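You operate a simulated robot arm through the tools that you are given. There is no shell and no other tool. Be economical: measure what you need, move in short steps, check, and stop when the job is done.

You are at the controls of a simulated two-armed robot. One attempt, no reset.

JOB
Fit the can that the blue oiler names and pump three times.
Fine: The can waits on the wall bench; the old one goes there too. Open the blue valve below the oiler, pull the oiler lever three times, shut the valve. Set down upright: oil can.

The check looks at the end state, three seconds after you hand in, the way a careful person would. Anything else that was tipped, shoved, dropped, spilled or broken makes it a failure.

ROBOT AND FRAMES
Two 7-joint arms with fingered hands on one trunk, on a base that drives. Base frame: it is fixed to the floor where the robot stands at the start and does not move with it; the origin is under the middle of the robot, x ahead of it, y to its left, z up. Lengths are in mm, angles in rad, forces in N, time in s.
The left shoulder is at the start at [43, 152, 1174], the right one opposite. With the tool pointing down near the work surface each hand reaches from about 100 to 440 mm from the robot's upright axis, wherever it stands, measured 20 degrees to its own side. Places, roughly: blue valve handle [300, 0, 900]; cup of the blue oiler [500, 0, 1000]; green slider [700, 900, 1300]; oiler lever [500, -100, 1000]; red slider [700, 900, 1100]; shift knob [700, 300, 1300]; top of the wall bench [400, 200, 900]. Payload 3.8 kg a hand.
The tool frame of a hand sits at the grasp point between the pads (the TCP): z along the fingers, y along the line on which they close. The tips reach 30 mm beyond it. Largest opening 104 mm; the body of the gripper starts 35 mm behind the TCP. The gripper is a hand of 5 fingers: y runs from the thumb to the fingers, the wrist lies at [-15, -104, -178] in the tool frame.
Orientation is told as [roll, pitch, yaw] about the base's x, y, z axes, in that order, counted from this pose: with the fingers straight down and the wrist toward the robot, the tool's x, y and z point along [0, 1, 0], [1, 0, 0] and [0, 0, -1] of the base frame.

CONTROLS
- The arms move only by the tool step_arm. It takes "left_targets", "right_targets" or both (then of equal length, played together; a hand with none holds still); each is a list of rows, each an object of numbers (a shift or turn left out is 0): "tx", "ty", "tz": the shift along the tool's x, y, z in mm; "wx", "wy", "wz": the turn, a rotation vector about the tool's x, y, z in rad. In form: [{"tx": .., "ty": .., "tz": .., "wx": .., "wy": .., "wz": ..}, ...]. A call has 1 to 8 rows; each row shifts and turns the commanded pose from where the row before left it, along the tool's axes as they then stand. Each row takes 0.2 s and may step no farther than 50 mm and 0.15 rad from the row before; otherwise, the whole call is refused. Where a pose cannot be reached the arm comes as near as it can. A force on the tool above 70 N (or 10 N above the force at the start of the call, whichever is more), or a blocked arm, ends the call early, and 0.2 s more pass. In this call time passes only in rows, and 0.2 s behind the last. It gives the time, the measured TCP pose, the force on the tool (base axes), the opening and the grip force at its end, in the units of the frame above (readings bear some noise), with the torque about the TCP (base axes, N m) and any sound that the robot's microphone picked up, and new pictures: "show" is both (left out), scene, wrist or none (wrist: the cameras of the hands that moved).
- Cameras (640 x 400 px; columns grow to the right, rows downward): "scene" is now at [138.6, 11.7, 1325.5]; the picture's right is [0.15, -0.99, -0.02], its down [-0.64, -0.08, -0.76] and it looks along [0.75, 0.12, -0.65] (base axes); focal length 214 px, centre (320, 200). "left" rides on the left gripper at [-80, -78, -141] in its tool frame; the picture's right is [-0.78, -0.30, 0.56], its down [0.53, -0.78, 0.33] and it looks along [0.33, 0.56, 0.76] (tool axes); focal length 247 px, centre (320, 200). "right" rides on the right gripper at [80, -78, -141] in its tool frame; the picture's right is [-0.78, 0.30, -0.56], its down [-0.54, -0.78, 0.33] and it looks along [-0.33, 0.56, 0.76] (tool axes); focal length 247 px, centre (320, 200). There is no depth. A picture from a camera that has moved, and an enlarged one, comes with that camera's place and axes in the base frame and with its lens. The place of the scene camera against the robot may be out by one fixed shift of up to 12 mm in any direction.
- raise_lower(by): slides the trunk up (or, below 0, down) by that many mm; the arms and the scene camera ride with it, the base frame stays. It gives what a move gives, with no picture.
- base_move(legs): drives the robot by 1 to 6 legs, each [ahead, left, turn to the left] in mm, mm and rad, along the robot's own axes; the way and the turn of a leg run together, so that a leg with both is an arc; at most 1500 mm and 3.142 rad a leg. The arms and the cameras ride along, it lands a little off, and it stops where it bumps. It gives what a move gives, and a new picture of the scene camera.
- finger_targets(index, middle, ring, little, thumb_bend, thumb_turn, hand): sets how far each is bent, from 0 (flat) to 1 (curled in); at 0.3 the hand is open as for a grip, at 0.7 the pads meet at the TCP. One left out holds its place. A second passes; each finger stops where it meets its share of the squeeze, and holds until it gets a number again. It is the only way to open and close the hand. It gives what a move gives, with no picture; readings hold the bend of each and the force on index, middle, ring, little, thumb and palm. thumb_turn goes from beside the hand (0) to across from the fingers (1), as for a grip.
- aim_head(pan, tilt): turns the head with the scene camera to pan (to the left, within 1.396 rad either way) and tilt (down, from -0.506 to 1.204), counted from straight ahead of the robot. It gives what a move gives, and a new picture of the scene camera.
- enlarge(camera, box): a new picture of the part [left, top, right, bottom] of that camera's present view, enlarged. It takes no simulated time.
- close_job(): hands the job in; it is judged then, once.

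Go step by step. Nothing tells you exact positions but the pictures and the camera data: compare them with the known pose of the tool, close in by small moves and look again before you grip or let go. The budget is 120 turns and 260 pictures, counting those below and the enlarged ones. Unless the task says otherwise, let go and move clear before handing in.

The tools are called after "Request:" as name(argument=value, ...) on one line, values as JSON. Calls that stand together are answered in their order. step_arm: Moves the arms, as the interface text tells. Its arguments: {"type":"object","properties":{"left_targets":{"type":"array","items":{"type":"object","properties":{"tx":{"type":"number"},"ty":{"type":"number"},"tz":{"type":"number"},"wx":{"type":"number"},"wy":{"type":"number"},"wz":{"type":"number"}}}},"right_targets":{"type":"array","items":{"type":"object","properties":{"tx":{"type":"number"},"ty":{"type":"number"},"tz":{"type":"number"},"wx":{"type":"number"},"wy":{"type":"number"},"wz":{"type":"number"}}}},"show":{"type":"string","enum":["both","scene","wrist","none"]}},"required":[]} The other tools are called the same way: raise_lower (by) slides the trunk up or down; finger_targets (index, middle, ring, little, thumb_bend, thumb_turn, hand) moves the fingers one by one; base_move (legs) drives the base; aim_head (pan, tilt) turns the head that bears the scene camera; enlarge (camera, box) takes an enlarged picture of a part of a camera's view; close_job () hands the job in.

At the start:

```text
clock: 0.0
left_tcp_pos: [529.4, 273.2, 1264.5]
left_tcp_rot: [-0.001, 0.001, 0.0]
left_contact_force: [1.1, 0.1, 0.7]
left_ft_torque: [0.01, -0.02, 0.05]
left_opening: 103.8
left_grasp_force: 0.0
left_shape: jaw
left_bend: [0.3, 0.3, 0.3, 0.3, 0.3, 0.98]
left_finger forces: [0.1, 0.0, 0.0, 0.0, 0.0, 0.0]
right_tcp_pos: [523.2, -135.8, 1268.8]
right_tcp_rot: [-0.001, 0.001, 0.0]
right_contact_force: [-0.2, 0.4, -0.8]
right_ft_torque: [0.03, 0.01, -0.02]
right_opening: 103.9
right_grasp_force: 0.1
right_shape: jaw
right_bend: [0.3, 0.3, 0.3, 0.3, 0.3, 0.98]
right_finger forces: [0.0, 0.0, 0.0, 0.1, 0.0, 0.0]
trunk travel left (down, up): [-250.0, 206.0]
robot x, y, heading: [-1.7, 1.8, 0.001]
head pan, tilt: [0.148, 0.595]
```

scene: 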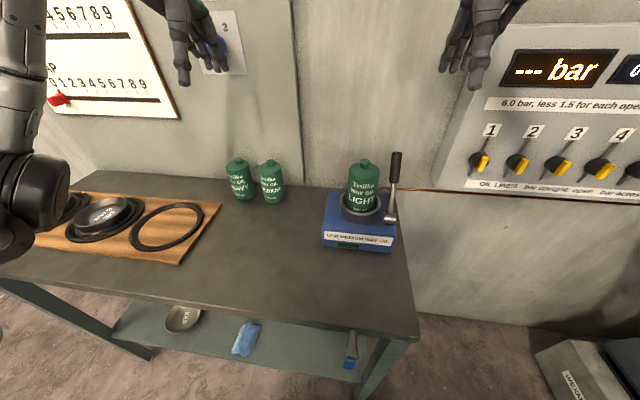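
right: 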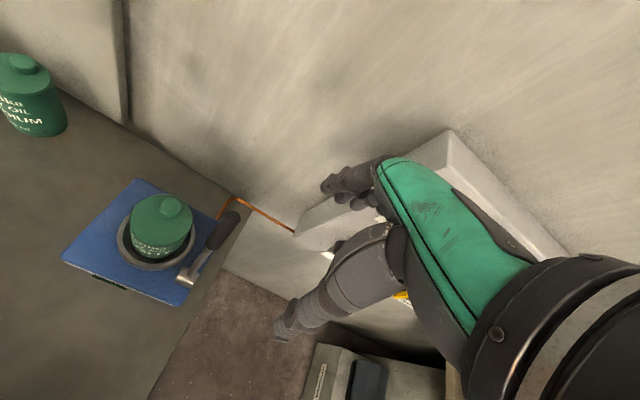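
left: 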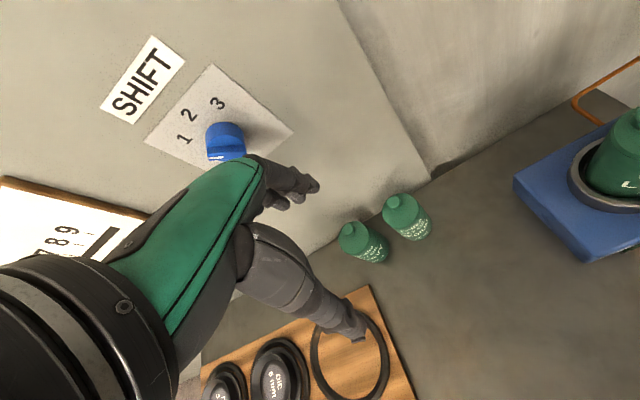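

I see the blue oiler with a can (LIGHT) in its cup, two green cans by the wall, and a label on the oiler. I'll enlarge the label and cans to read them.

Request:
enlarge(camera="scene", box=[310, 140, 420, 260])

Request:
enlarge(camera="scene", box=[210, 145, 300, 210])

Request:
enlarge(camera="scene", box=[440, 40, 640, 220])

```text
3.33 times, centred on (365, 200) of scene
camera zoom: at [138.6, 11.7, 1325.5], right [0.15, -0.99, -0.02], down [-0.64, -0.08, -0.76], along [0.75, 0.12, -0.65], focal length 715 px, centre (170, 200)
```

zoom: 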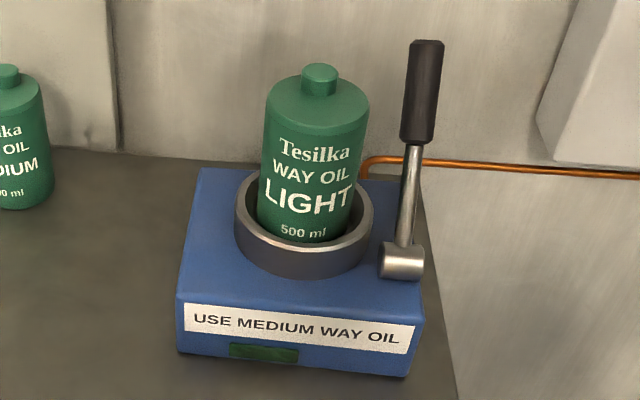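

```text
6.15 times, centred on (255, 178) of scene
camera zoom: at [138.6, 11.7, 1325.5], right [0.15, -0.99, -0.02], down [-0.64, -0.08, -0.76], along [0.75, 0.12, -0.65], focal length 1320 px, centre (720, 338)
```

zoom: 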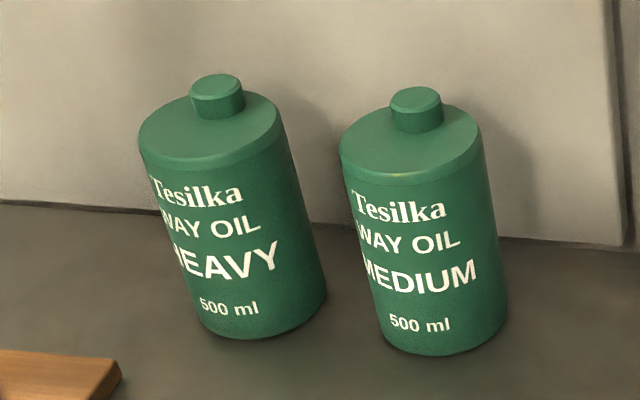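

```text
2.22 times, centred on (540, 130) of scene
camera zoom: at [138.6, 11.7, 1325.5], right [0.15, -0.99, -0.02], down [-0.64, -0.08, -0.76], along [0.75, 0.12, -0.65], focal length 477 px, centre (-169, 356)
```

zoom: 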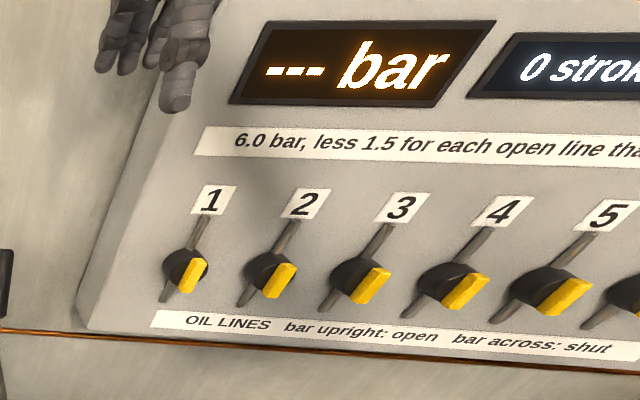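

The label says MEDIUM; the medium can is the right one of the two by the wall. Now I look for the blue valve and the rest of the panel text.

Request:
enlarge(camera="scene", box=[300, 220, 440, 400])

Request:
aim_head(pan=-0.6, tilt=0.4)

Request:
aim_head(pan=0.0, tilt=1.0)

```text
2.22 times, centred on (370, 310) of scene
camera zoom: at [138.6, 11.7, 1325.5], right [0.15, -0.99, -0.02], down [-0.64, -0.08, -0.76], along [0.75, 0.12, -0.65], focal length 477 px, centre (209, -44)
```

zoom: 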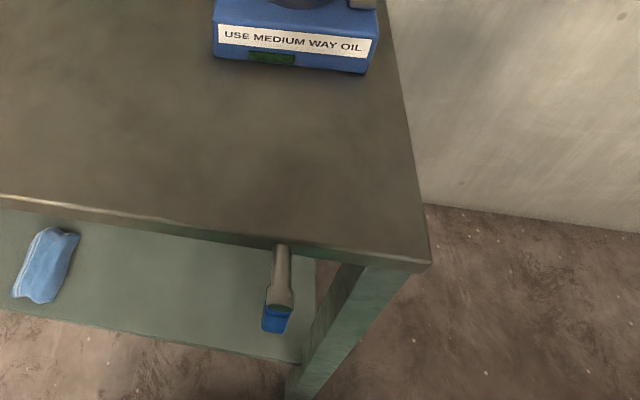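

```text
clock: 1.1
left_tcp_pos: [530.3, 273.4, 1265.4]
left_tcp_rot: [0.0, 0.0, 0.0]
left_contact_force: [-0.2, -0.9, -0.5]
left_ft_torque: [0.02, 0.01, 0.0]
left_opening: 103.8
left_grasp_force: 0.0
left_shape: jaw
left_bend: [0.3, 0.3, 0.3, 0.3, 0.3, 0.98]
left_finger forces: [0.0, 0.0, 0.0, 0.0, 0.0, 0.0]
right_tcp_pos: [522.7, -135.9, 1268.7]
right_tcp_rot: [0.0, 0.0, 0.0]
right_contact_force: [1.1, 0.2, 0.5]
right_ft_torque: [-0.03, 0.0, -0.03]
right_opening: 103.7
right_grasp_force: 0.0
right_shape: jaw
right_bend: [0.3, 0.3, 0.3, 0.3, 0.3, 0.98]
right_finger forces: [0.0, 0.1, 0.0, 0.0, 0.0, 0.0]
trunk travel left (down, up): [-250.0, 206.0]
robot x, y, heading: [-1.4, -2.7, 0.004]
head pan, tilt: [-0.6, 0.4]
camera scene: at [129.6, -53.7, 1344.4], right [-0.56, -0.83, 0.06], down [-0.42, 0.22, -0.88], along [0.71, -0.52, -0.47], focal length 214 px, centre (320, 200)
```

scene: 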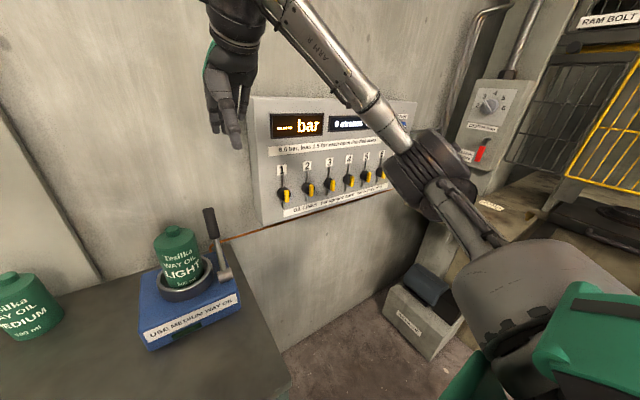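

```text
clock: 2.1
left_tcp_pos: [530.5, 273.5, 1266.6]
left_tcp_rot: [-0.001, 0.0, 0.001]
left_contact_force: [0.3, 0.6, 0.1]
left_ft_torque: [0.01, -0.01, -0.02]
left_opening: 103.9
left_grasp_force: 0.1
left_shape: jaw
left_bend: [0.3, 0.3, 0.3, 0.3, 0.3, 0.98]
left_finger forces: [0.0, 0.0, 0.0, 0.1, 0.1, 0.1]
right_tcp_pos: [523.0, -135.3, 1269.0]
right_tcp_rot: [0.001, 0.0, 0.001]
right_contact_force: [-0.2, -0.3, -1.1]
right_ft_torque: [0.01, 0.01, 0.02]
right_opening: 103.4
right_grasp_force: 0.0
right_shape: jaw
right_bend: [0.3, 0.3, 0.3, 0.3, 0.3, 0.98]
right_finger forces: [0.0, 0.0, 0.0, 0.0, 0.0, 0.0]
trunk travel left (down, up): [-250.0, 206.0]
robot x, y, heading: [-1.0, -1.2, -0.001]
head pan, tilt: [0.0, 1.0]
camera scene: at [117.2, -1.4, 1295.3], right [0.0, -1.0, 0.0], down [-0.9, 0.0, -0.44], along [0.44, 0.0, -0.9], focal length 214 px, centre (320, 200)
```

scene: 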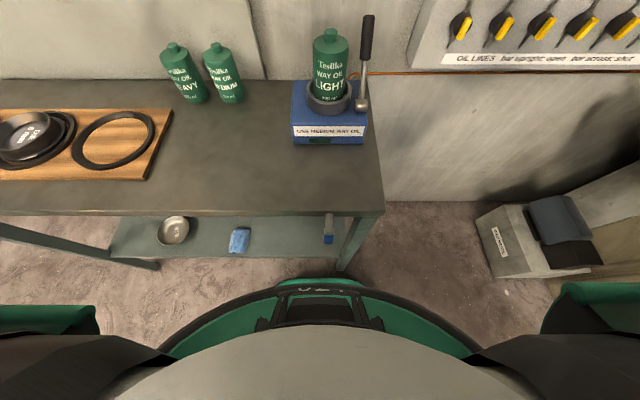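

The valve handle seems to be the pipe with a blue end under the bench's front edge. I enlarge it and check the display.

Request:
enlarge(camera="scene", box=[290, 190, 390, 260])

Request:
enlarge(camera="scene", box=[140, 20, 400, 180])

Request:
aim_head(pan=-0.3, tilt=0.25)

Request:
enlarge(camera="scene", box=[320, 120, 600, 290])

```text
5.71 times, centred on (340, 225) of scene
camera zoom: at [117.2, -1.4, 1295.3], right [0.0, -1.0, 0.0], down [-0.9, 0.0, -0.44], along [0.44, 0.0, -0.9], focal length 1226 px, centre (206, 57)
```

zoom: 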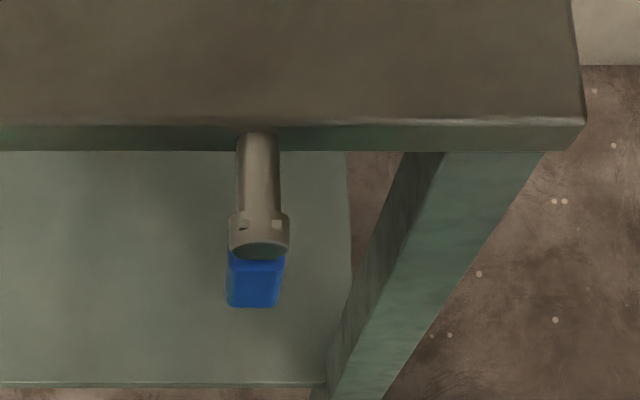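

```text
2.46 times, centred on (270, 100) of scene
camera zoom: at [117.2, -1.4, 1295.3], right [0.0, -1.0, 0.0], down [-0.9, 0.0, -0.44], along [0.44, 0.0, -0.9], focal length 528 px, centre (443, 446)
```

zoom: 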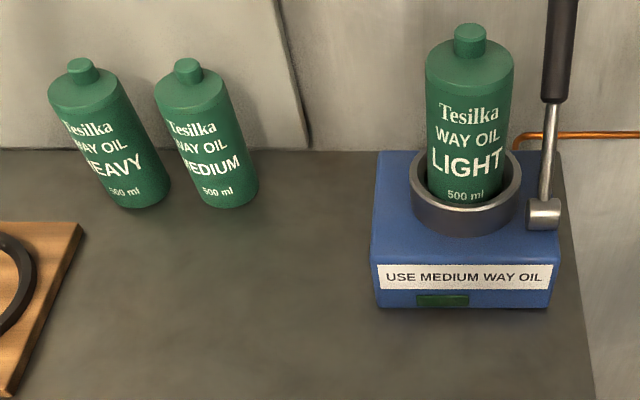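

```text
clock: 3.2
left_tcp_pos: [530.0, 273.3, 1265.6]
left_tcp_rot: [-0.001, 0.0, 0.0]
left_contact_force: [-0.3, 0.6, 0.7]
left_ft_torque: [0.04, -0.03, -0.05]
left_opening: 103.7
left_grasp_force: 0.1
left_shape: jaw
left_bend: [0.3, 0.3, 0.3, 0.3, 0.3, 0.98]
left_finger forces: [0.0, 0.0, 0.0, 0.0, 0.0, 0.0]
right_tcp_pos: [524.0, -135.9, 1268.6]
right_tcp_rot: [0.0, 0.001, 0.0]
right_contact_force: [-0.5, 0.5, 0.1]
right_ft_torque: [0.03, 0.01, 0.0]
right_opening: 103.6
right_grasp_force: 0.0
right_shape: jaw
right_bend: [0.3, 0.3, 0.3, 0.3, 0.3, 0.98]
right_finger forces: [0.1, 0.1, 0.1, 0.1, 0.1, 0.0]
trunk travel left (down, up): [-250.0, 206.0]
robot x, y, heading: [1.6, -0.6, 0.004]
head pan, tilt: [-0.3, 0.25]
camera scene: at [143.9, -29.0, 1356.8], right [-0.29, -0.96, 0.03], down [-0.34, 0.07, -0.94], along [0.89, -0.29, -0.35], focal length 214 px, centre (320, 200)
```

scene: 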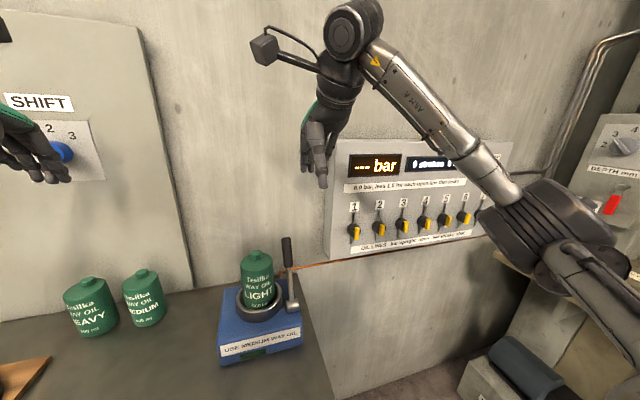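

```text
2.29 times, centred on (460, 205) of scene
camera zoom: at [143.9, -29.0, 1356.8], right [-0.29, -0.96, 0.03], down [-0.34, 0.07, -0.94], along [0.89, -0.29, -0.35], focal length 490 px, centre (0, 189)
```

zoom: 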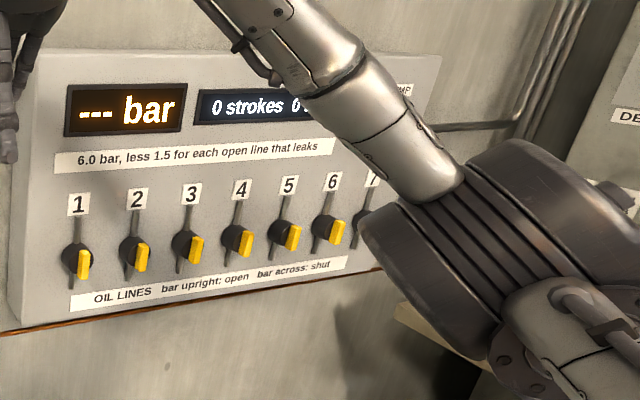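

Medium can is near [640,235], close to the wall; the oiler front is near x≈468 and cup near [540,-20]. I move the left hand closer to get a better second view of the cans.

Request:
step_arm(left_targets=[{"tx": -15, "ty": 20, "tz": 30}, {"tx": -15, "ty": 20, "tz": 30}, {"tx": -15, "ty": 20, "tz": 30}], show="wrist")

Request:
aim_head(pan=0.3, tilt=0.55)

```text
clock: 4.0
left_tcp_pos: [590.1, 228.8, 1175.7]
left_tcp_rot: [0.001, 0.0, 0.002]
left_contact_force: [1.3, 0.1, -0.3]
left_ft_torque: [0.01, 0.0, 0.01]
left_opening: 103.7
left_grasp_force: 0.0
left_shape: jaw
left_bend: [0.3, 0.3, 0.3, 0.3, 0.3, 0.98]
left_finger forces: [0.0, 0.0, 0.0, 0.0, 0.0, 0.1]
right_tcp_pos: [524.2, -136.1, 1268.0]
right_tcp_rot: [0.0, 0.001, 0.001]
right_contact_force: [-0.7, -0.3, -0.2]
right_ft_torque: [-0.01, 0.0, 0.03]
right_opening: 103.4
right_grasp_force: 0.0
right_shape: jaw
right_bend: [0.3, 0.3, 0.3, 0.3, 0.3, 0.98]
right_finger forces: [0.0, 0.0, 0.0, 0.1, 0.0, 0.0]
trunk travel left (down, up): [-250.0, 206.0]
robot x, y, heading: [-0.0, 1.3, -0.005]
head pan, tilt: [-0.3, 0.25]
camera left: at [513.4, 147.4, 1317.1], right [-0.3, -0.78, -0.56], down [-0.78, 0.53, -0.33], along [0.56, 0.33, -0.76], focal length 247 px, centre (320, 200)
```

left: 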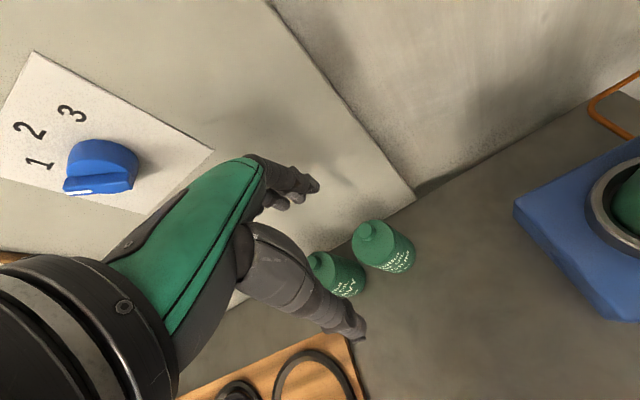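

```text
clock: 5.0
left_tcp_pos: [589.0, 227.9, 1175.8]
left_tcp_rot: [0.001, 0.0, 0.001]
left_contact_force: [-0.1, -0.1, 0.3]
left_ft_torque: [0.02, 0.0, 0.0]
left_opening: 103.6
left_grasp_force: 0.0
left_shape: jaw
left_bend: [0.3, 0.3, 0.3, 0.3, 0.3, 0.98]
left_finger forces: [0.1, 0.0, 0.1, 0.1, 0.0, 0.0]
right_tcp_pos: [524.1, -135.3, 1269.1]
right_tcp_rot: [0.0, 0.0, -0.002]
right_contact_force: [0.3, 0.0, 1.4]
right_ft_torque: [-0.03, -0.02, -0.01]
right_opening: 103.6
right_grasp_force: 0.1
right_shape: jaw
right_bend: [0.3, 0.3, 0.3, 0.3, 0.3, 0.98]
right_finger forces: [0.1, 0.0, 0.0, 0.0, 0.0, 0.0]
trunk travel left (down, up): [-250.0, 206.0]
robot x, y, heading: [-0.5, -0.6, 0.003]
head pan, tilt: [0.3, 0.55]
camera scene: at [137.4, 25.1, 1329.8], right [0.29, -0.96, -0.03], down [-0.59, -0.15, -0.79], along [0.75, 0.25, -0.61], focal length 214 px, centre (320, 200)
```

scene: 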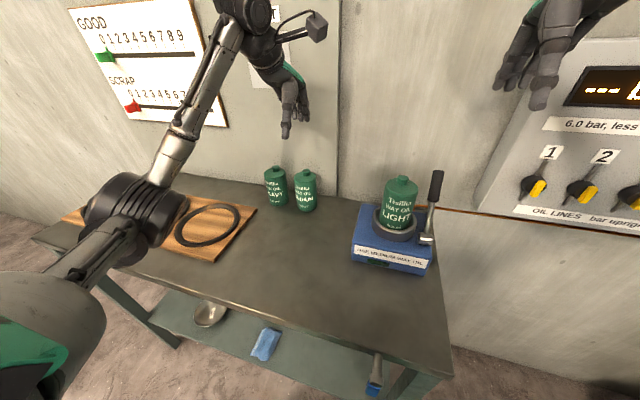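

The wall is at about x≈710 and the medium can's axis about [655,236], top near z≈985. I look closely at the hand's shape and the can clearances.

Request:
enlarge(camera="scene", box=[230, 60, 350, 220])

Request:
enlarge(camera="left", box=[230, 130, 470, 350])

Request:
enlarge(camera="right", box=[30, 150, 280, 340])

```text
2.50 times, centred on (290, 140) of scene
camera zoom: at [137.4, 25.1, 1329.8], right [0.29, -0.96, -0.03], down [-0.59, -0.15, -0.79], along [0.75, 0.25, -0.61], focal length 536 px, centre (395, 350)
```

zoom: 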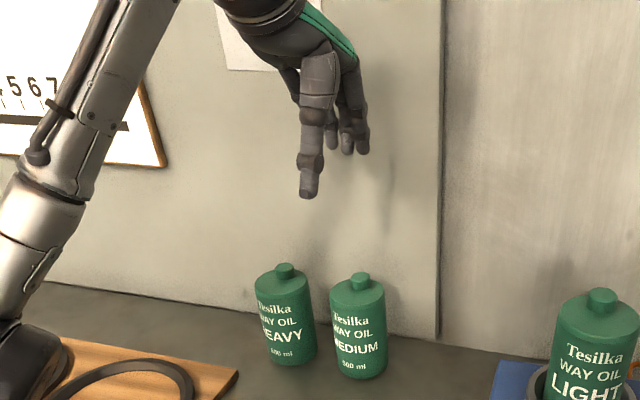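

```text
1.82 times, centred on (350, 240) of left
camera zoom: at [512.4, 147.7, 1317.7], right [-0.3, -0.78, -0.56], down [-0.78, 0.53, -0.33], along [0.56, 0.33, -0.76], focal length 449 px, centre (266, 127)
```

zoom: 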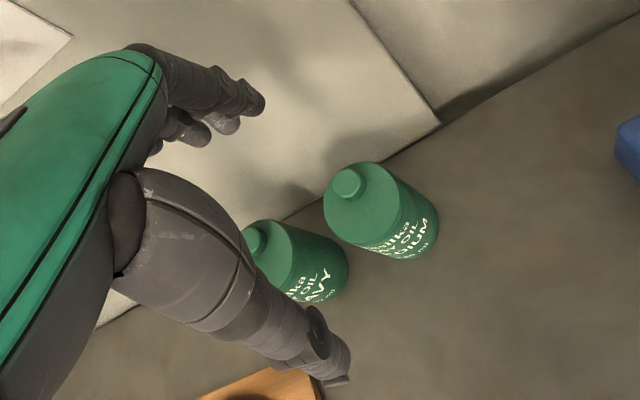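

```text
2.11 times, centred on (155, 245) of right
camera zoom: at [445.9, -55.3, 1410.0], right [0.3, -0.78, 0.56], down [-0.78, -0.54, -0.33], along [0.56, -0.33, -0.76], focal length 520 px, centre (667, 105)
```

zoom: 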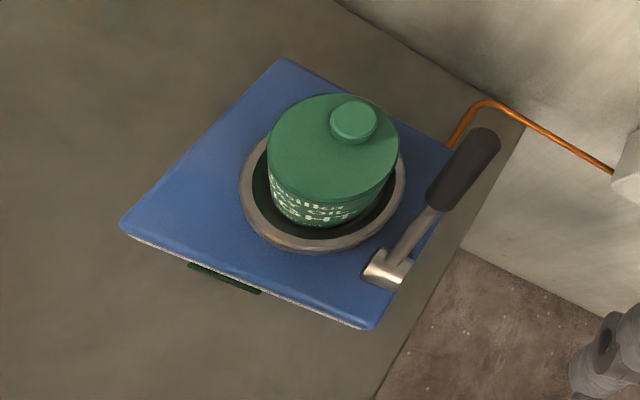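

The old can's cap is near [550,-20,1083] and the lever stands in the plane y≈-89 leaning back. I clear the right hand to the right and bring the left hand above the old can.

Request:
step_arm(right_targets=[{"tx": -45, "ty": -15}, {"tx": -45, "ty": -15}, {"tx": -45, "ty": -15}, {"tx": -45, "ty": -15}, {"tx": -20, "ty": -15}, {}], left_targets=[{"tx": -40, "ty": -7}, {"tx": -40, "ty": -7}, {"tx": -40, "ty": -7}, {"tx": -41, "ty": -7}, {"tx": -41, "ty": -6}, {"tx": -41, "ty": -6, "tz": 10}])

```text
clock: 6.4
left_tcp_pos: [547.9, -16.2, 1166.2]
left_tcp_rot: [0.002, 0.0, 0.001]
left_contact_force: [-0.3, -0.4, 0.1]
left_ft_torque: [0.01, 0.01, 0.02]
left_opening: 103.8
left_grasp_force: 0.0
left_shape: jaw
left_bend: [0.3, 0.3, 0.3, 0.3, 0.3, 0.98]
left_finger forces: [0.0, 0.1, 0.1, 0.0, 0.1, 0.0]
right_tcp_pos: [449.4, -336.8, 1267.8]
right_tcp_rot: [0.001, 0.002, 0.001]
right_contact_force: [-0.8, -1.4, -0.4]
right_ft_torque: [-0.01, 0.03, -0.01]
right_opening: 103.5
right_grasp_force: 0.0
right_shape: jaw
right_bend: [0.3, 0.3, 0.3, 0.3, 0.3, 0.98]
right_finger forces: [0.0, 0.0, 0.1, 0.0, 0.0, 0.0]
trunk travel left (down, up): [-250.0, 206.0]
robot x, y, heading: [-2.9, -1.7, 0.003]
head pan, tilt: [0.3, 0.55]
camera scene: at [137.7, 23.9, 1329.7], right [0.29, -0.96, -0.03], down [-0.59, -0.15, -0.79], along [0.75, 0.25, -0.61], focal length 214 px, centre (320, 200)
camera right: at [371.3, -257.1, 1408.9], right [0.3, -0.78, 0.56], down [-0.78, -0.54, -0.33], along [0.55, -0.33, -0.76], focal length 247 px, centre (320, 200)
camera left: at [472.2, -97.0, 1306.5], right [-0.3, -0.78, -0.56], down [-0.78, 0.53, -0.33], along [0.56, 0.34, -0.76], focal length 247 px, centre (320, 200)
```

scene: 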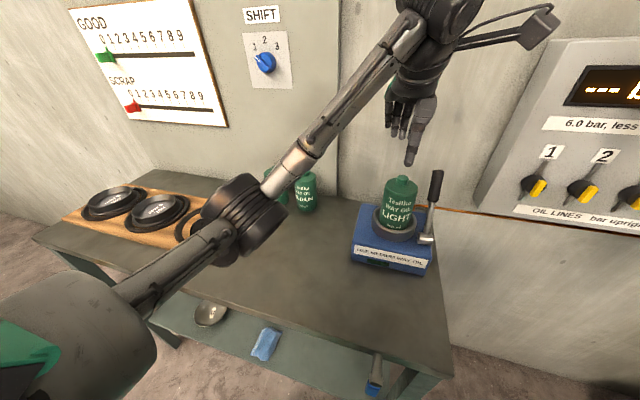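
right: 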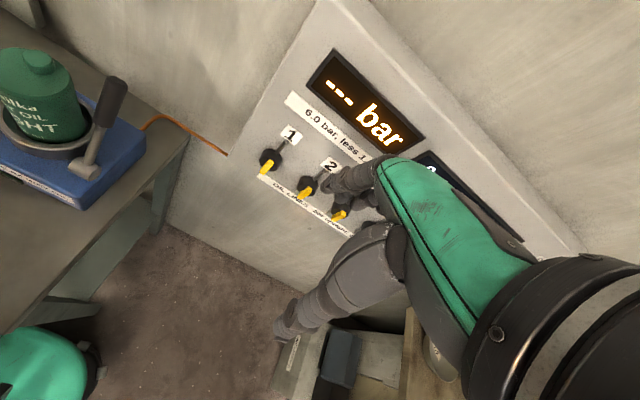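
left: 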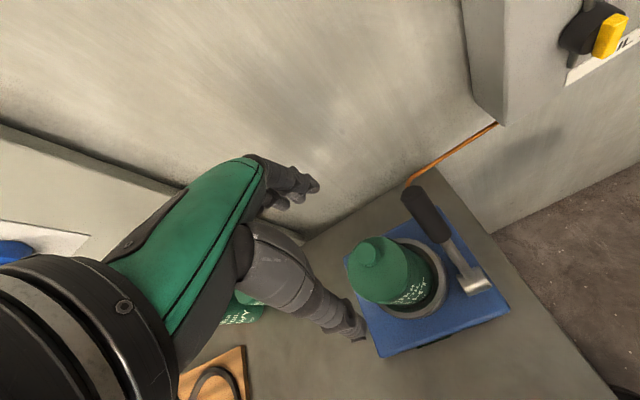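

The wrist views disagree a bit on depth, so I take one more wrist view with a clear baseline before lowering.

Request:
enlarge(camera="left", box=[300, 160, 540, 380])

Request:
step_arm(left_targets=[{"ty": -50, "tz": -20}, {"ty": -50, "tz": -20}], show="none")

Request:
enlarge(camera="left", box=[300, 100, 540, 320])

Request:
enlarge(camera="scene", box=[330, 140, 470, 290])

```text
1.82 times, centred on (420, 270) of left
camera zoom: at [472.2, -97.0, 1306.5], right [-0.3, -0.78, -0.56], down [-0.78, 0.53, -0.33], along [0.56, 0.34, -0.76], focal length 449 px, centre (138, 73)
```

zoom: 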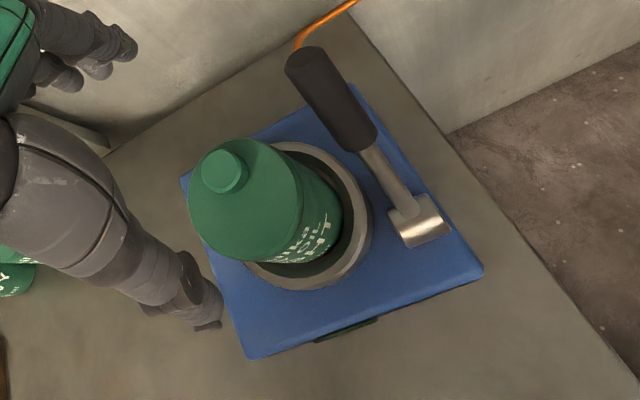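

```text
refused: row 1 steps farther than a row can; nothing moved
```

```text
1.82 times, centred on (420, 210) of left
camera zoom: at [472.2, -97.0, 1306.5], right [-0.3, -0.78, -0.56], down [-0.78, 0.53, -0.33], along [0.56, 0.34, -0.76], focal length 449 px, centre (138, 182)
```

zoom: 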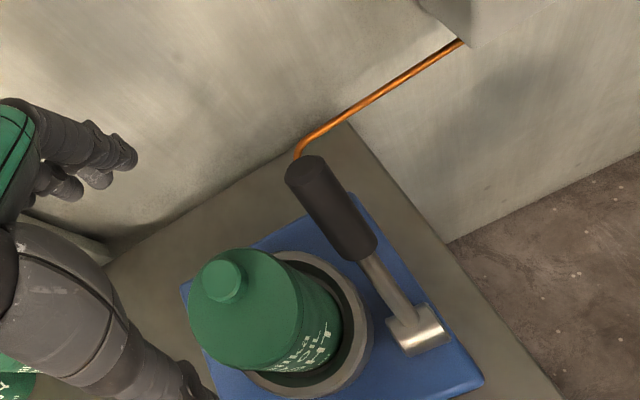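

```text
2.67 times, centred on (400, 215) of scene
camera zoom: at [137.7, 23.9, 1329.7], right [0.29, -0.96, -0.03], down [-0.59, -0.15, -0.79], along [0.75, 0.25, -0.61], focal length 572 px, centre (107, 160)
```

zoom: 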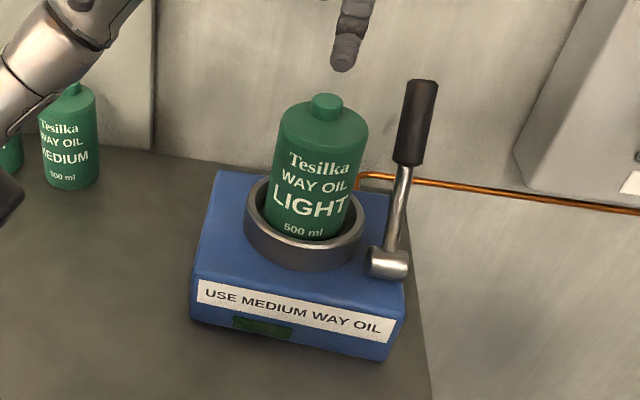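

Retrying the sideways view within the row limit.

Request:
step_arm(left_targets=[{"ty": -40, "tz": -20}, {"ty": -40, "tz": -20}], show="none")

Request:
enlarge(camera="left", box=[300, 100, 540, 320])

```text
clock: 7.0
left_tcp_pos: [468.2, -14.8, 1205.2]
left_tcp_rot: [0.001, 0.001, 0.0]
left_contact_force: [0.3, 0.0, -0.1]
left_ft_torque: [0.03, -0.04, -0.02]
left_opening: 103.7
left_grasp_force: 0.1
left_shape: jaw
left_bend: [0.3, 0.3, 0.3, 0.3, 0.3, 0.98]
left_finger forces: [0.0, 0.0, 0.0, 0.0, 0.0, 0.0]
right_tcp_pos: [448.5, -336.3, 1269.1]
right_tcp_rot: [0.0, 0.0, -0.001]
right_contact_force: [-0.9, 0.0, -0.4]
right_ft_torque: [-0.02, 0.0, -0.01]
right_opening: 103.8
right_grasp_force: 0.0
right_shape: jaw
right_bend: [0.3, 0.3, 0.3, 0.3, 0.3, 0.98]
right_finger forces: [0.0, 0.0, 0.0, 0.1, 0.0, 0.0]
trunk travel left (down, up): [-250.0, 206.0]
robot x, y, heading: [0.2, 1.6, 0.003]
head pan, tilt: [0.3, 0.55]
```

```text
1.82 times, centred on (420, 210) of left
camera zoom: at [391.3, -96.0, 1346.9], right [-0.3, -0.78, -0.56], down [-0.78, 0.53, -0.33], along [0.56, 0.34, -0.76], focal length 449 px, centre (138, 182)
```

zoom: 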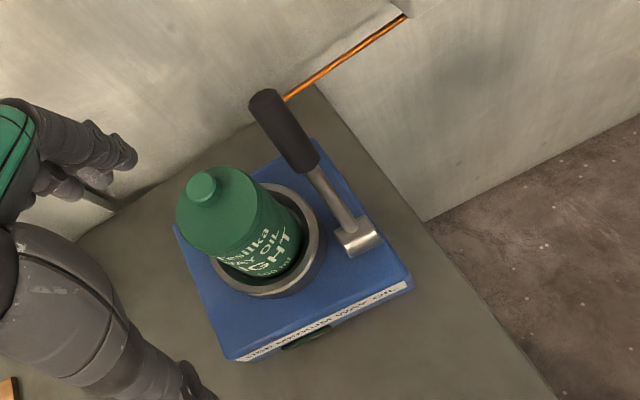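

Triangulation now puts the old can's cap at [557,-19,1071], bench at z≈855, and about 34 mm behind the medium can. I go above the old can and descend partway.

Request:
step_arm(left_targets=[{"ty": 44, "tz": 18}, {"ty": 45, "tz": 18}, {"tz": 30}, {"tz": 30}])

Request:
enlarge(camera="left", box=[240, 140, 480, 360])

```text
clock: 8.0
left_tcp_pos: [559.7, -14.9, 1109.6]
left_tcp_rot: [-0.001, 0.002, -0.001]
left_contact_force: [0.1, -0.5, 0.2]
left_ft_torque: [0.0, 0.02, 0.0]
left_opening: 103.7
left_grasp_force: 0.0
left_shape: jaw
left_bend: [0.3, 0.3, 0.3, 0.3, 0.3, 0.98]
left_finger forces: [0.0, 0.1, 0.0, 0.1, 0.0, 0.1]
right_tcp_pos: [449.0, -335.6, 1269.1]
right_tcp_rot: [-0.001, 0.003, 0.001]
right_contact_force: [0.3, 0.7, 0.0]
right_ft_torque: [-0.04, 0.0, 0.0]
right_opening: 103.6
right_grasp_force: 0.1
right_shape: jaw
right_bend: [0.3, 0.3, 0.3, 0.3, 0.3, 0.98]
right_finger forces: [0.0, 0.1, 0.0, 0.1, 0.1, 0.0]
trunk travel left (down, up): [-250.0, 206.0]
robot x, y, heading: [-1.5, 4.7, -0.0]
head pan, tilt: [0.3, 0.55]
camera scene: at [137.7, 25.2, 1329.7], right [0.29, -0.96, -0.03], down [-0.59, -0.15, -0.79], along [0.75, 0.25, -0.61], focal length 214 px, centre (320, 200)
camera left: at [482.7, -95.2, 1251.4], right [-0.3, -0.78, -0.56], down [-0.78, 0.53, -0.33], along [0.56, 0.33, -0.76], focal length 247 px, centre (320, 200)
```

scene: 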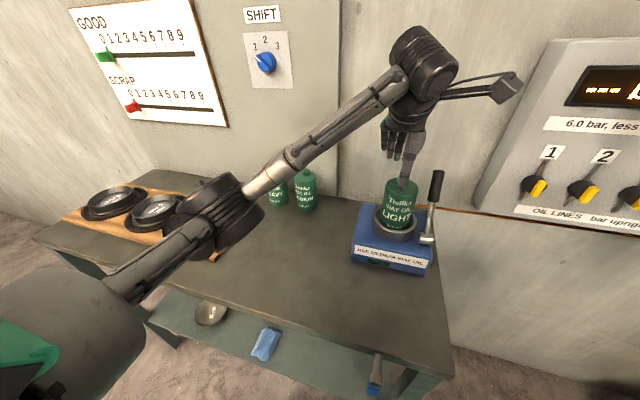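
left: 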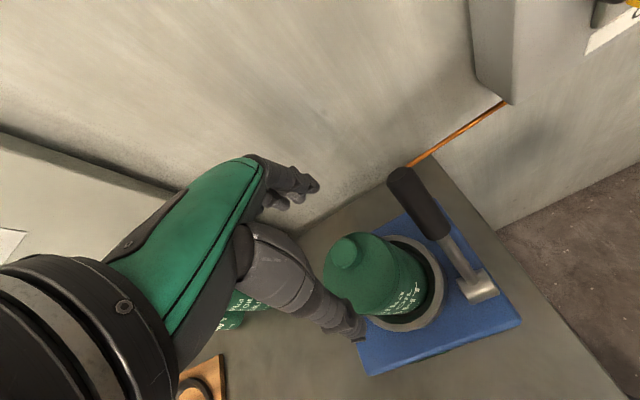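

```text
1.82 times, centred on (360, 250) of left
camera zoom: at [482.7, -95.2, 1251.4], right [-0.3, -0.78, -0.56], down [-0.78, 0.53, -0.33], along [0.56, 0.33, -0.76], focal length 449 px, centre (247, 109)
```

zoom: 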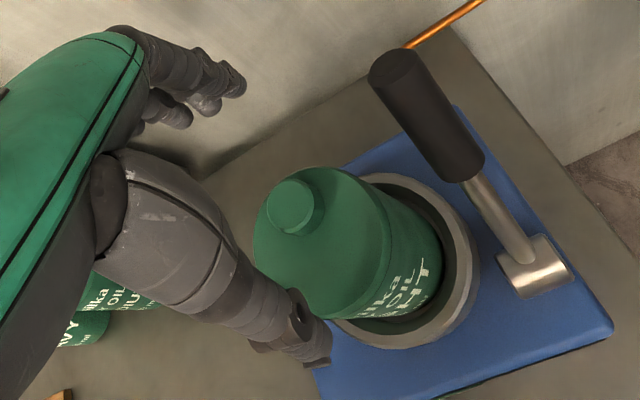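

The hand brackets the can well. I lower to grip height.

Request:
step_arm(left_targets=[{"tz": 20, "ty": -1, "tx": -1}, {"tz": 20, "ty": -1}, {"tz": 20, "ty": -1}])

Request:
enlarge(camera="left", box=[220, 120, 460, 340])

Request:
enlarge(camera="scene", box=[350, 100, 470, 220])

```text
clock: 8.8
left_tcp_pos: [553.0, -15.9, 1049.8]
left_tcp_rot: [0.001, -0.001, -0.002]
left_contact_force: [-3.9, 0.7, 5.6]
left_ft_torque: [-0.01, 0.17, -0.06]
left_opening: 103.6
left_grasp_force: 0.1
left_shape: jaw
left_bend: [0.3, 0.3, 0.3, 0.3, 0.28, 0.98]
left_finger forces: [0.0, 0.0, 0.0, 0.0, 5.9, 0.1]
right_tcp_pos: [447.2, -335.9, 1269.9]
right_tcp_rot: [0.0, -0.001, -0.001]
right_contact_force: [-0.3, 0.1, 0.5]
right_ft_torque: [0.01, 0.0, 0.0]
right_opening: 103.7
right_grasp_force: 0.0
right_shape: jaw
right_bend: [0.3, 0.3, 0.3, 0.3, 0.3, 0.98]
right_finger forces: [0.0, 0.1, 0.0, 0.1, 0.0, 0.0]
trunk travel left (down, up): [-250.0, 206.0]
robot x, y, heading: [-2.1, 5.3, -0.003]
head pan, tilt: [0.3, 0.55]
camera scene: at [135.4, 25.2, 1330.0], right [0.29, -0.96, -0.03], down [-0.59, -0.15, -0.79], along [0.75, 0.25, -0.61], focal length 214 px, centre (320, 200)
camera left: at [476.9, -97.0, 1191.7], right [-0.3, -0.78, -0.56], down [-0.78, 0.54, -0.33], along [0.56, 0.33, -0.76], focal length 247 px, centre (320, 200)
```

scene: 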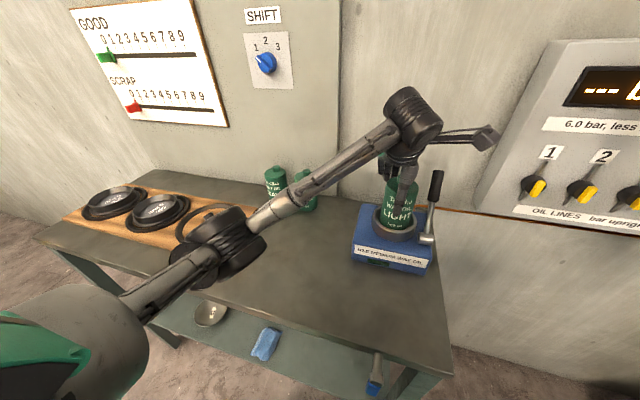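
left: 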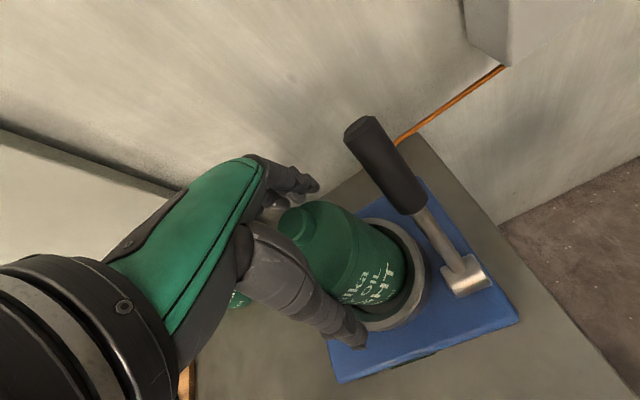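

```text
1.82 times, centred on (340, 230) of left
camera zoom: at [476.9, -97.0, 1191.7], right [-0.3, -0.78, -0.56], down [-0.78, 0.54, -0.33], along [0.56, 0.33, -0.76], focal length 449 px, centre (284, 146)
```

zoom: 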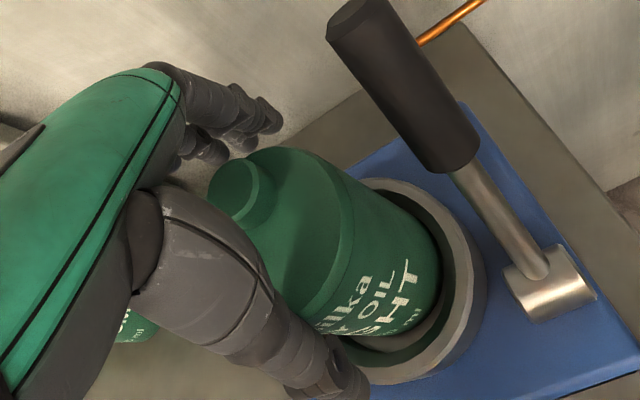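

```text
3.33 times, centred on (410, 160) of scene
camera zoom: at [135.4, 25.2, 1330.0], right [0.29, -0.96, -0.03], down [-0.59, -0.15, -0.79], along [0.75, 0.25, -0.61], focal length 715 px, centre (20, 333)
```

zoom: 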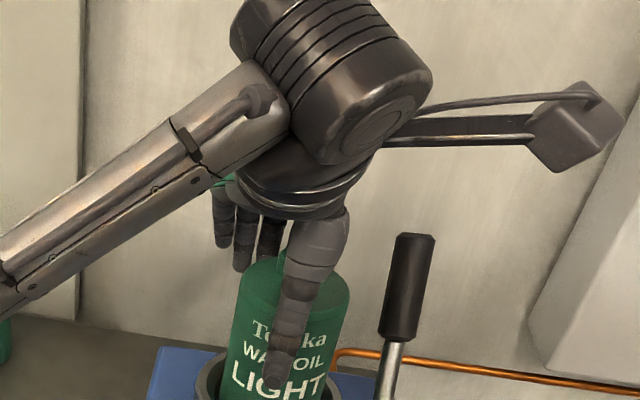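

The thumb lightly touches the can front. I shift the hand a touch back and right, then close.

Request:
step_arm(left_targets=[{"tx": -6, "ty": -4}], show="none")

Request:
finger_targets(hand="left", index=0.6, middle=0.6, ring=0.6, little=0.6, thumb_bend=0.6)

Request:
enlarge(camera="left", box=[220, 120, 460, 340])

```text
clock: 9.2
left_tcp_pos: [552.0, -21.5, 1049.2]
left_tcp_rot: [-0.001, 0.0, 0.0]
left_contact_force: [-2.4, 1.7, 3.2]
left_ft_torque: [-0.03, 0.07, -0.04]
left_opening: 103.8
left_grasp_force: 0.0
left_shape: jaw
left_bend: [0.3, 0.3, 0.3, 0.3, 0.28, 0.98]
left_finger forces: [0.1, 0.0, 0.0, 0.0, 3.4, 0.0]
right_tcp_pos: [448.2, -335.1, 1268.7]
right_tcp_rot: [0.0, -0.001, 0.0]
right_contact_force: [0.0, 0.0, -0.2]
right_ft_torque: [-0.02, -0.01, 0.01]
right_opening: 103.8
right_grasp_force: 0.0
right_shape: jaw
right_bend: [0.3, 0.3, 0.3, 0.3, 0.3, 0.98]
right_finger forces: [0.0, 0.0, 0.1, 0.1, 0.1, 0.0]
trunk travel left (down, up): [-250.0, 206.0]
robot x, y, heading: [-1.1, 5.2, 0.002]
head pan, tilt: [0.3, 0.55]
```

```text
clock: 10.2
left_tcp_pos: [550.4, -22.1, 1050.2]
left_tcp_rot: [-0.002, -0.004, 0.0]
left_contact_force: [-4.5, 1.8, 13.7]
left_ft_torque: [-0.04, -0.15, -0.09]
left_opening: 62.5
left_grasp_force: 24.2
left_shape: fingers
left_bend: [0.48, 0.53, 0.6, 0.6, 0.5, 0.97]
left_finger forces: [14.7, 6.4, 0.2, 0.0, 26.6, 0.1]
right_tcp_pos: [445.5, -335.1, 1269.9]
right_tcp_rot: [-0.001, -0.002, 0.0]
right_contact_force: [0.1, -0.4, -0.3]
right_ft_torque: [0.03, -0.01, -0.01]
right_opening: 103.7
right_grasp_force: 0.0
right_shape: jaw
right_bend: [0.3, 0.3, 0.3, 0.3, 0.3, 0.98]
right_finger forces: [0.0, 0.1, 0.0, 0.1, 0.1, 0.0]
trunk travel left (down, up): [-250.0, 206.0]
robot x, y, heading: [2.0, 2.4, 0.0]
head pan, tilt: [0.3, 0.55]
```

```text
1.82 times, centred on (340, 230) of left
camera zoom: at [472.6, -102.5, 1192.4], right [-0.29, -0.78, -0.56], down [-0.78, 0.53, -0.34], along [0.56, 0.33, -0.76], focal length 449 px, centre (284, 146)
```

zoom: 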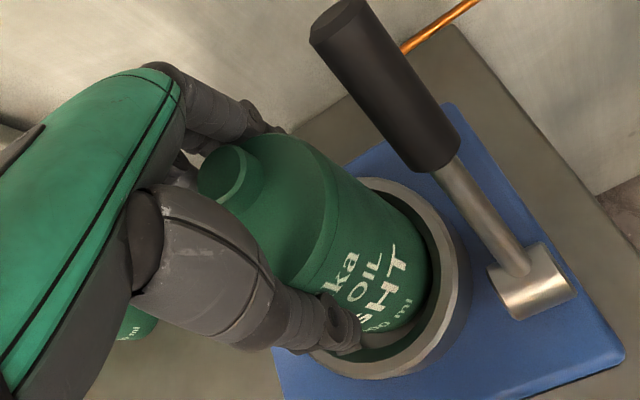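

The index, middle and thumb hold the can. I lift slowly and check that it follows.

Request:
step_arm(left_targets=[{"tz": -8}, {"tz": -12}], show="wrist")

Request:
enlarge(camera="scene", box=[330, 140, 470, 290])

```text
clock: 10.8
left_tcp_pos: [551.3, -22.3, 1068.3]
left_tcp_rot: [0.001, 0.003, 0.0]
left_contact_force: [-0.1, -0.8, -5.0]
left_ft_torque: [0.02, -0.01, -0.02]
left_opening: 62.1
left_grasp_force: 21.6
left_shape: fingers
left_bend: [0.48, 0.54, 0.6, 0.6, 0.5, 0.96]
left_finger forces: [16.0, 5.6, 0.1, 0.1, 21.8, 0.0]
right_tcp_pos: [448.0, -336.2, 1267.9]
right_tcp_rot: [0.001, 0.001, 0.001]
right_contact_force: [0.0, -0.4, 0.9]
right_ft_torque: [-0.01, -0.05, 0.03]
right_opening: 103.8
right_grasp_force: 0.0
right_shape: jaw
right_bend: [0.3, 0.3, 0.3, 0.3, 0.3, 0.98]
right_finger forces: [0.0, 0.0, 0.1, 0.0, 0.1, 0.0]
trunk travel left (down, up): [-250.0, 206.0]
robot x, y, heading: [-1.7, 0.4, 0.001]
head pan, tilt: [0.3, 0.55]
camera left: at [475.1, -103.0, 1210.1], right [-0.3, -0.78, -0.56], down [-0.78, 0.53, -0.33], along [0.55, 0.33, -0.76], focal length 247 px, centre (320, 200)
```

left: 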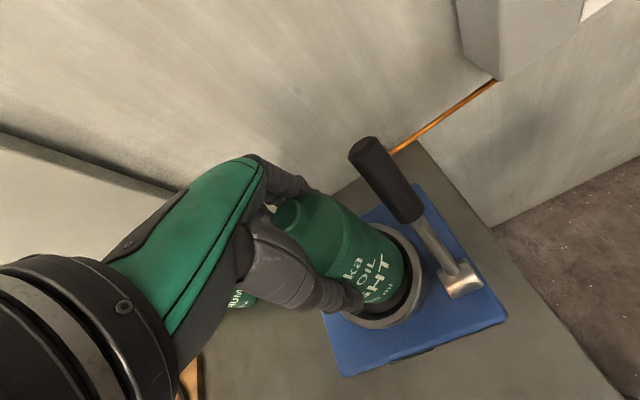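

```text
2.67 times, centred on (400, 215) of scene
camera zoom: at [137.3, 25.0, 1329.7], right [0.29, -0.96, -0.03], down [-0.59, -0.15, -0.79], along [0.75, 0.25, -0.61], focal length 572 px, centre (107, 160)
```

zoom: 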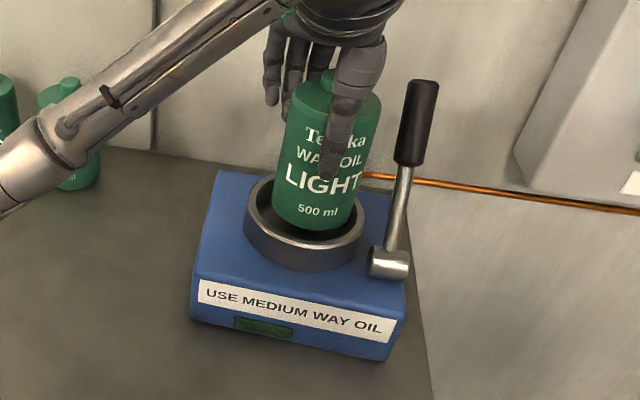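

The can follows (5 N load). I raise it clear of the cup and oiler and carry it left to open bench near [480,148].

Request:
step_arm(left_targets=[{"tz": -30}, {"tz": -35}, {"tx": 40, "ty": -10}, {"tx": 40, "ty": -15}, {"tx": 45, "ty": -22}, {"tx": 45, "ty": -22}, {"tz": 40}])

```text
clock: 12.4
left_tcp_pos: [482.3, 147.8, 1093.3]
left_tcp_rot: [0.0, 0.002, 0.001]
left_contact_force: [0.1, -0.4, -4.6]
left_ft_torque: [0.0, -0.03, 0.0]
left_opening: 61.9
left_grasp_force: 21.2
left_shape: fingers
left_bend: [0.48, 0.54, 0.6, 0.6, 0.5, 0.96]
left_finger forces: [16.1, 5.6, 0.0, 0.0, 21.4, 0.0]
right_tcp_pos: [450.0, -335.9, 1267.7]
right_tcp_rot: [0.002, 0.001, 0.0]
right_contact_force: [0.2, -0.6, -0.3]
right_ft_torque: [0.04, 0.03, 0.01]
right_opening: 103.5
right_grasp_force: 0.0
right_shape: jaw
right_bend: [0.3, 0.3, 0.3, 0.3, 0.3, 0.98]
right_finger forces: [0.1, 0.0, 0.0, 0.1, 0.0, 0.1]
trunk travel left (down, up): [-250.0, 206.0]
robot x, y, heading: [-1.7, -0.7, 0.001]
head pan, tilt: [0.3, 0.55]
camera scene: at [138.7, 24.9, 1329.5], right [0.29, -0.96, -0.03], down [-0.59, -0.15, -0.79], along [0.75, 0.25, -0.61], focal length 214 px, centre (320, 200)
camera left: at [406.2, 67.1, 1235.1], right [-0.3, -0.78, -0.56], down [-0.78, 0.54, -0.33], along [0.55, 0.33, -0.76], focal length 247 px, centre (320, 200)
```

scene: 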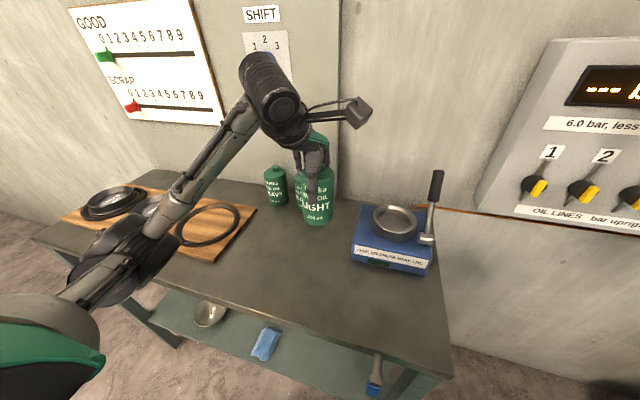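
left: 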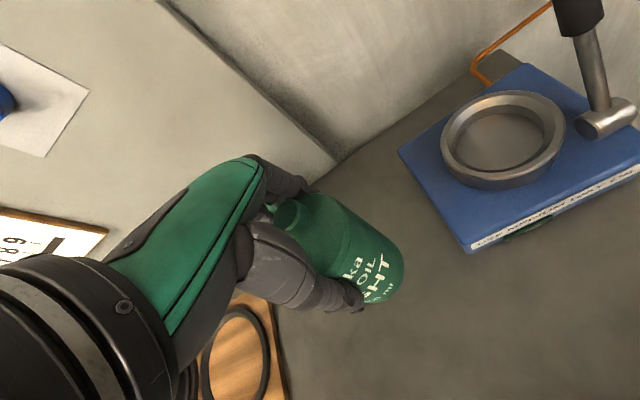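

The cup is empty now and the can hangs upright over clear bench. I lower it toward the bench.

Request:
step_arm(left_targets=[{"tz": 35}, {"tz": 35}, {"tz": 25}])

```text
clock: 13.2
left_tcp_pos: [480.8, 148.5, 999.1]
left_tcp_rot: [0.001, 0.0, 0.0]
left_contact_force: [-0.1, -0.4, -4.9]
left_ft_torque: [0.01, -0.03, 0.02]
left_opening: 61.6
left_grasp_force: 20.9
left_shape: fingers
left_bend: [0.48, 0.54, 0.6, 0.6, 0.5, 0.96]
left_finger forces: [16.0, 5.5, 0.1, 0.0, 21.3, 0.0]
right_tcp_pos: [450.5, -335.3, 1268.5]
right_tcp_rot: [0.001, 0.003, 0.0]
right_contact_force: [0.2, 1.3, 0.2]
right_ft_torque: [0.01, 0.06, 0.01]
right_opening: 103.5
right_grasp_force: 0.1
right_shape: jaw
right_bend: [0.3, 0.3, 0.3, 0.3, 0.3, 0.98]
right_finger forces: [0.1, 0.0, 0.0, 0.1, 0.0, 0.0]
trunk travel left (down, up): [-250.0, 206.0]
robot x, y, heading: [-1.2, 0.6, -0.002]
head pan, tilt: [0.3, 0.55]
camera scene: at [137.7, 25.2, 1329.7], right [0.29, -0.96, -0.03], down [-0.59, -0.15, -0.79], along [0.75, 0.25, -0.61], focal length 214 px, centre (320, 200)
camera left: at [405.4, 67.3, 1140.5], right [-0.3, -0.78, -0.56], down [-0.78, 0.54, -0.33], along [0.56, 0.33, -0.76], focal length 247 px, centre (320, 200)
```

scene: 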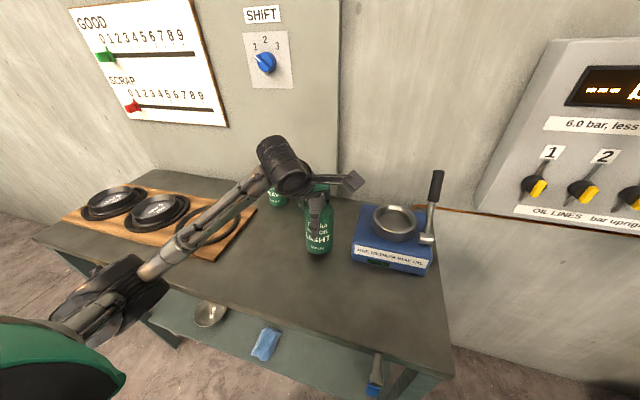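
left: 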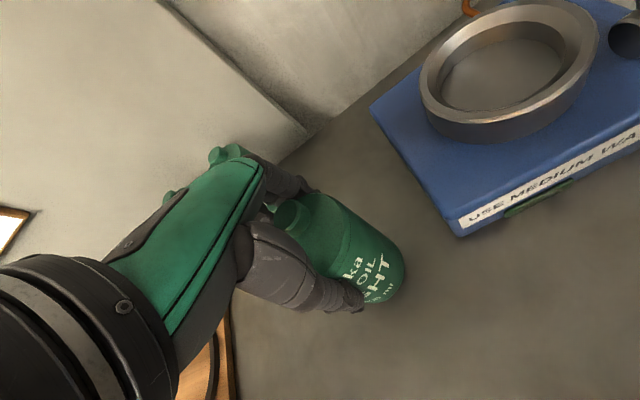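

Continuing down in small steps until contact.

Request:
step_arm(left_targets=[{"tz": 10}, {"tz": 8}, {"tz": 5}], show="none")

Request:
enlarge(camera="scene", box=[260, 150, 400, 290])

```text
clock: 14.0
left_tcp_pos: [483.5, 148.0, 977.7]
left_tcp_rot: [0.0, -0.003, 0.0]
left_contact_force: [-0.3, 0.9, 0.4]
left_ft_torque: [-0.01, -0.14, 0.0]
left_opening: 61.8
left_grasp_force: 22.2
left_shape: fingers
left_bend: [0.48, 0.54, 0.6, 0.6, 0.5, 0.96]
left_finger forces: [16.1, 6.0, 0.1, 0.0, 21.9, 0.0]
right_tcp_pos: [446.9, -336.6, 1267.5]
right_tcp_rot: [0.001, 0.0, 0.001]
right_contact_force: [-0.9, 0.1, -0.3]
right_ft_torque: [0.01, -0.02, -0.04]
right_opening: 103.8
right_grasp_force: 0.1
right_shape: jaw
right_bend: [0.3, 0.3, 0.3, 0.3, 0.3, 0.98]
right_finger forces: [0.0, 0.0, 0.1, 0.1, 0.0, 0.0]
trunk travel left (down, up): [-250.0, 206.0]
robot x, y, heading: [0.4, 2.9, -0.003]
head pan, tilt: [0.3, 0.55]
```

```text
2.86 times, centred on (330, 220) of scene
camera zoom: at [136.5, 25.1, 1329.9], right [0.29, -0.96, -0.03], down [-0.59, -0.15, -0.79], along [0.75, 0.25, -0.61], focal length 613 px, centre (291, 143)
```

zoom: 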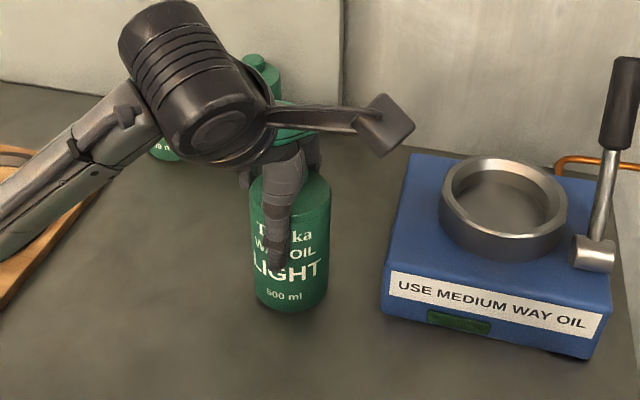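

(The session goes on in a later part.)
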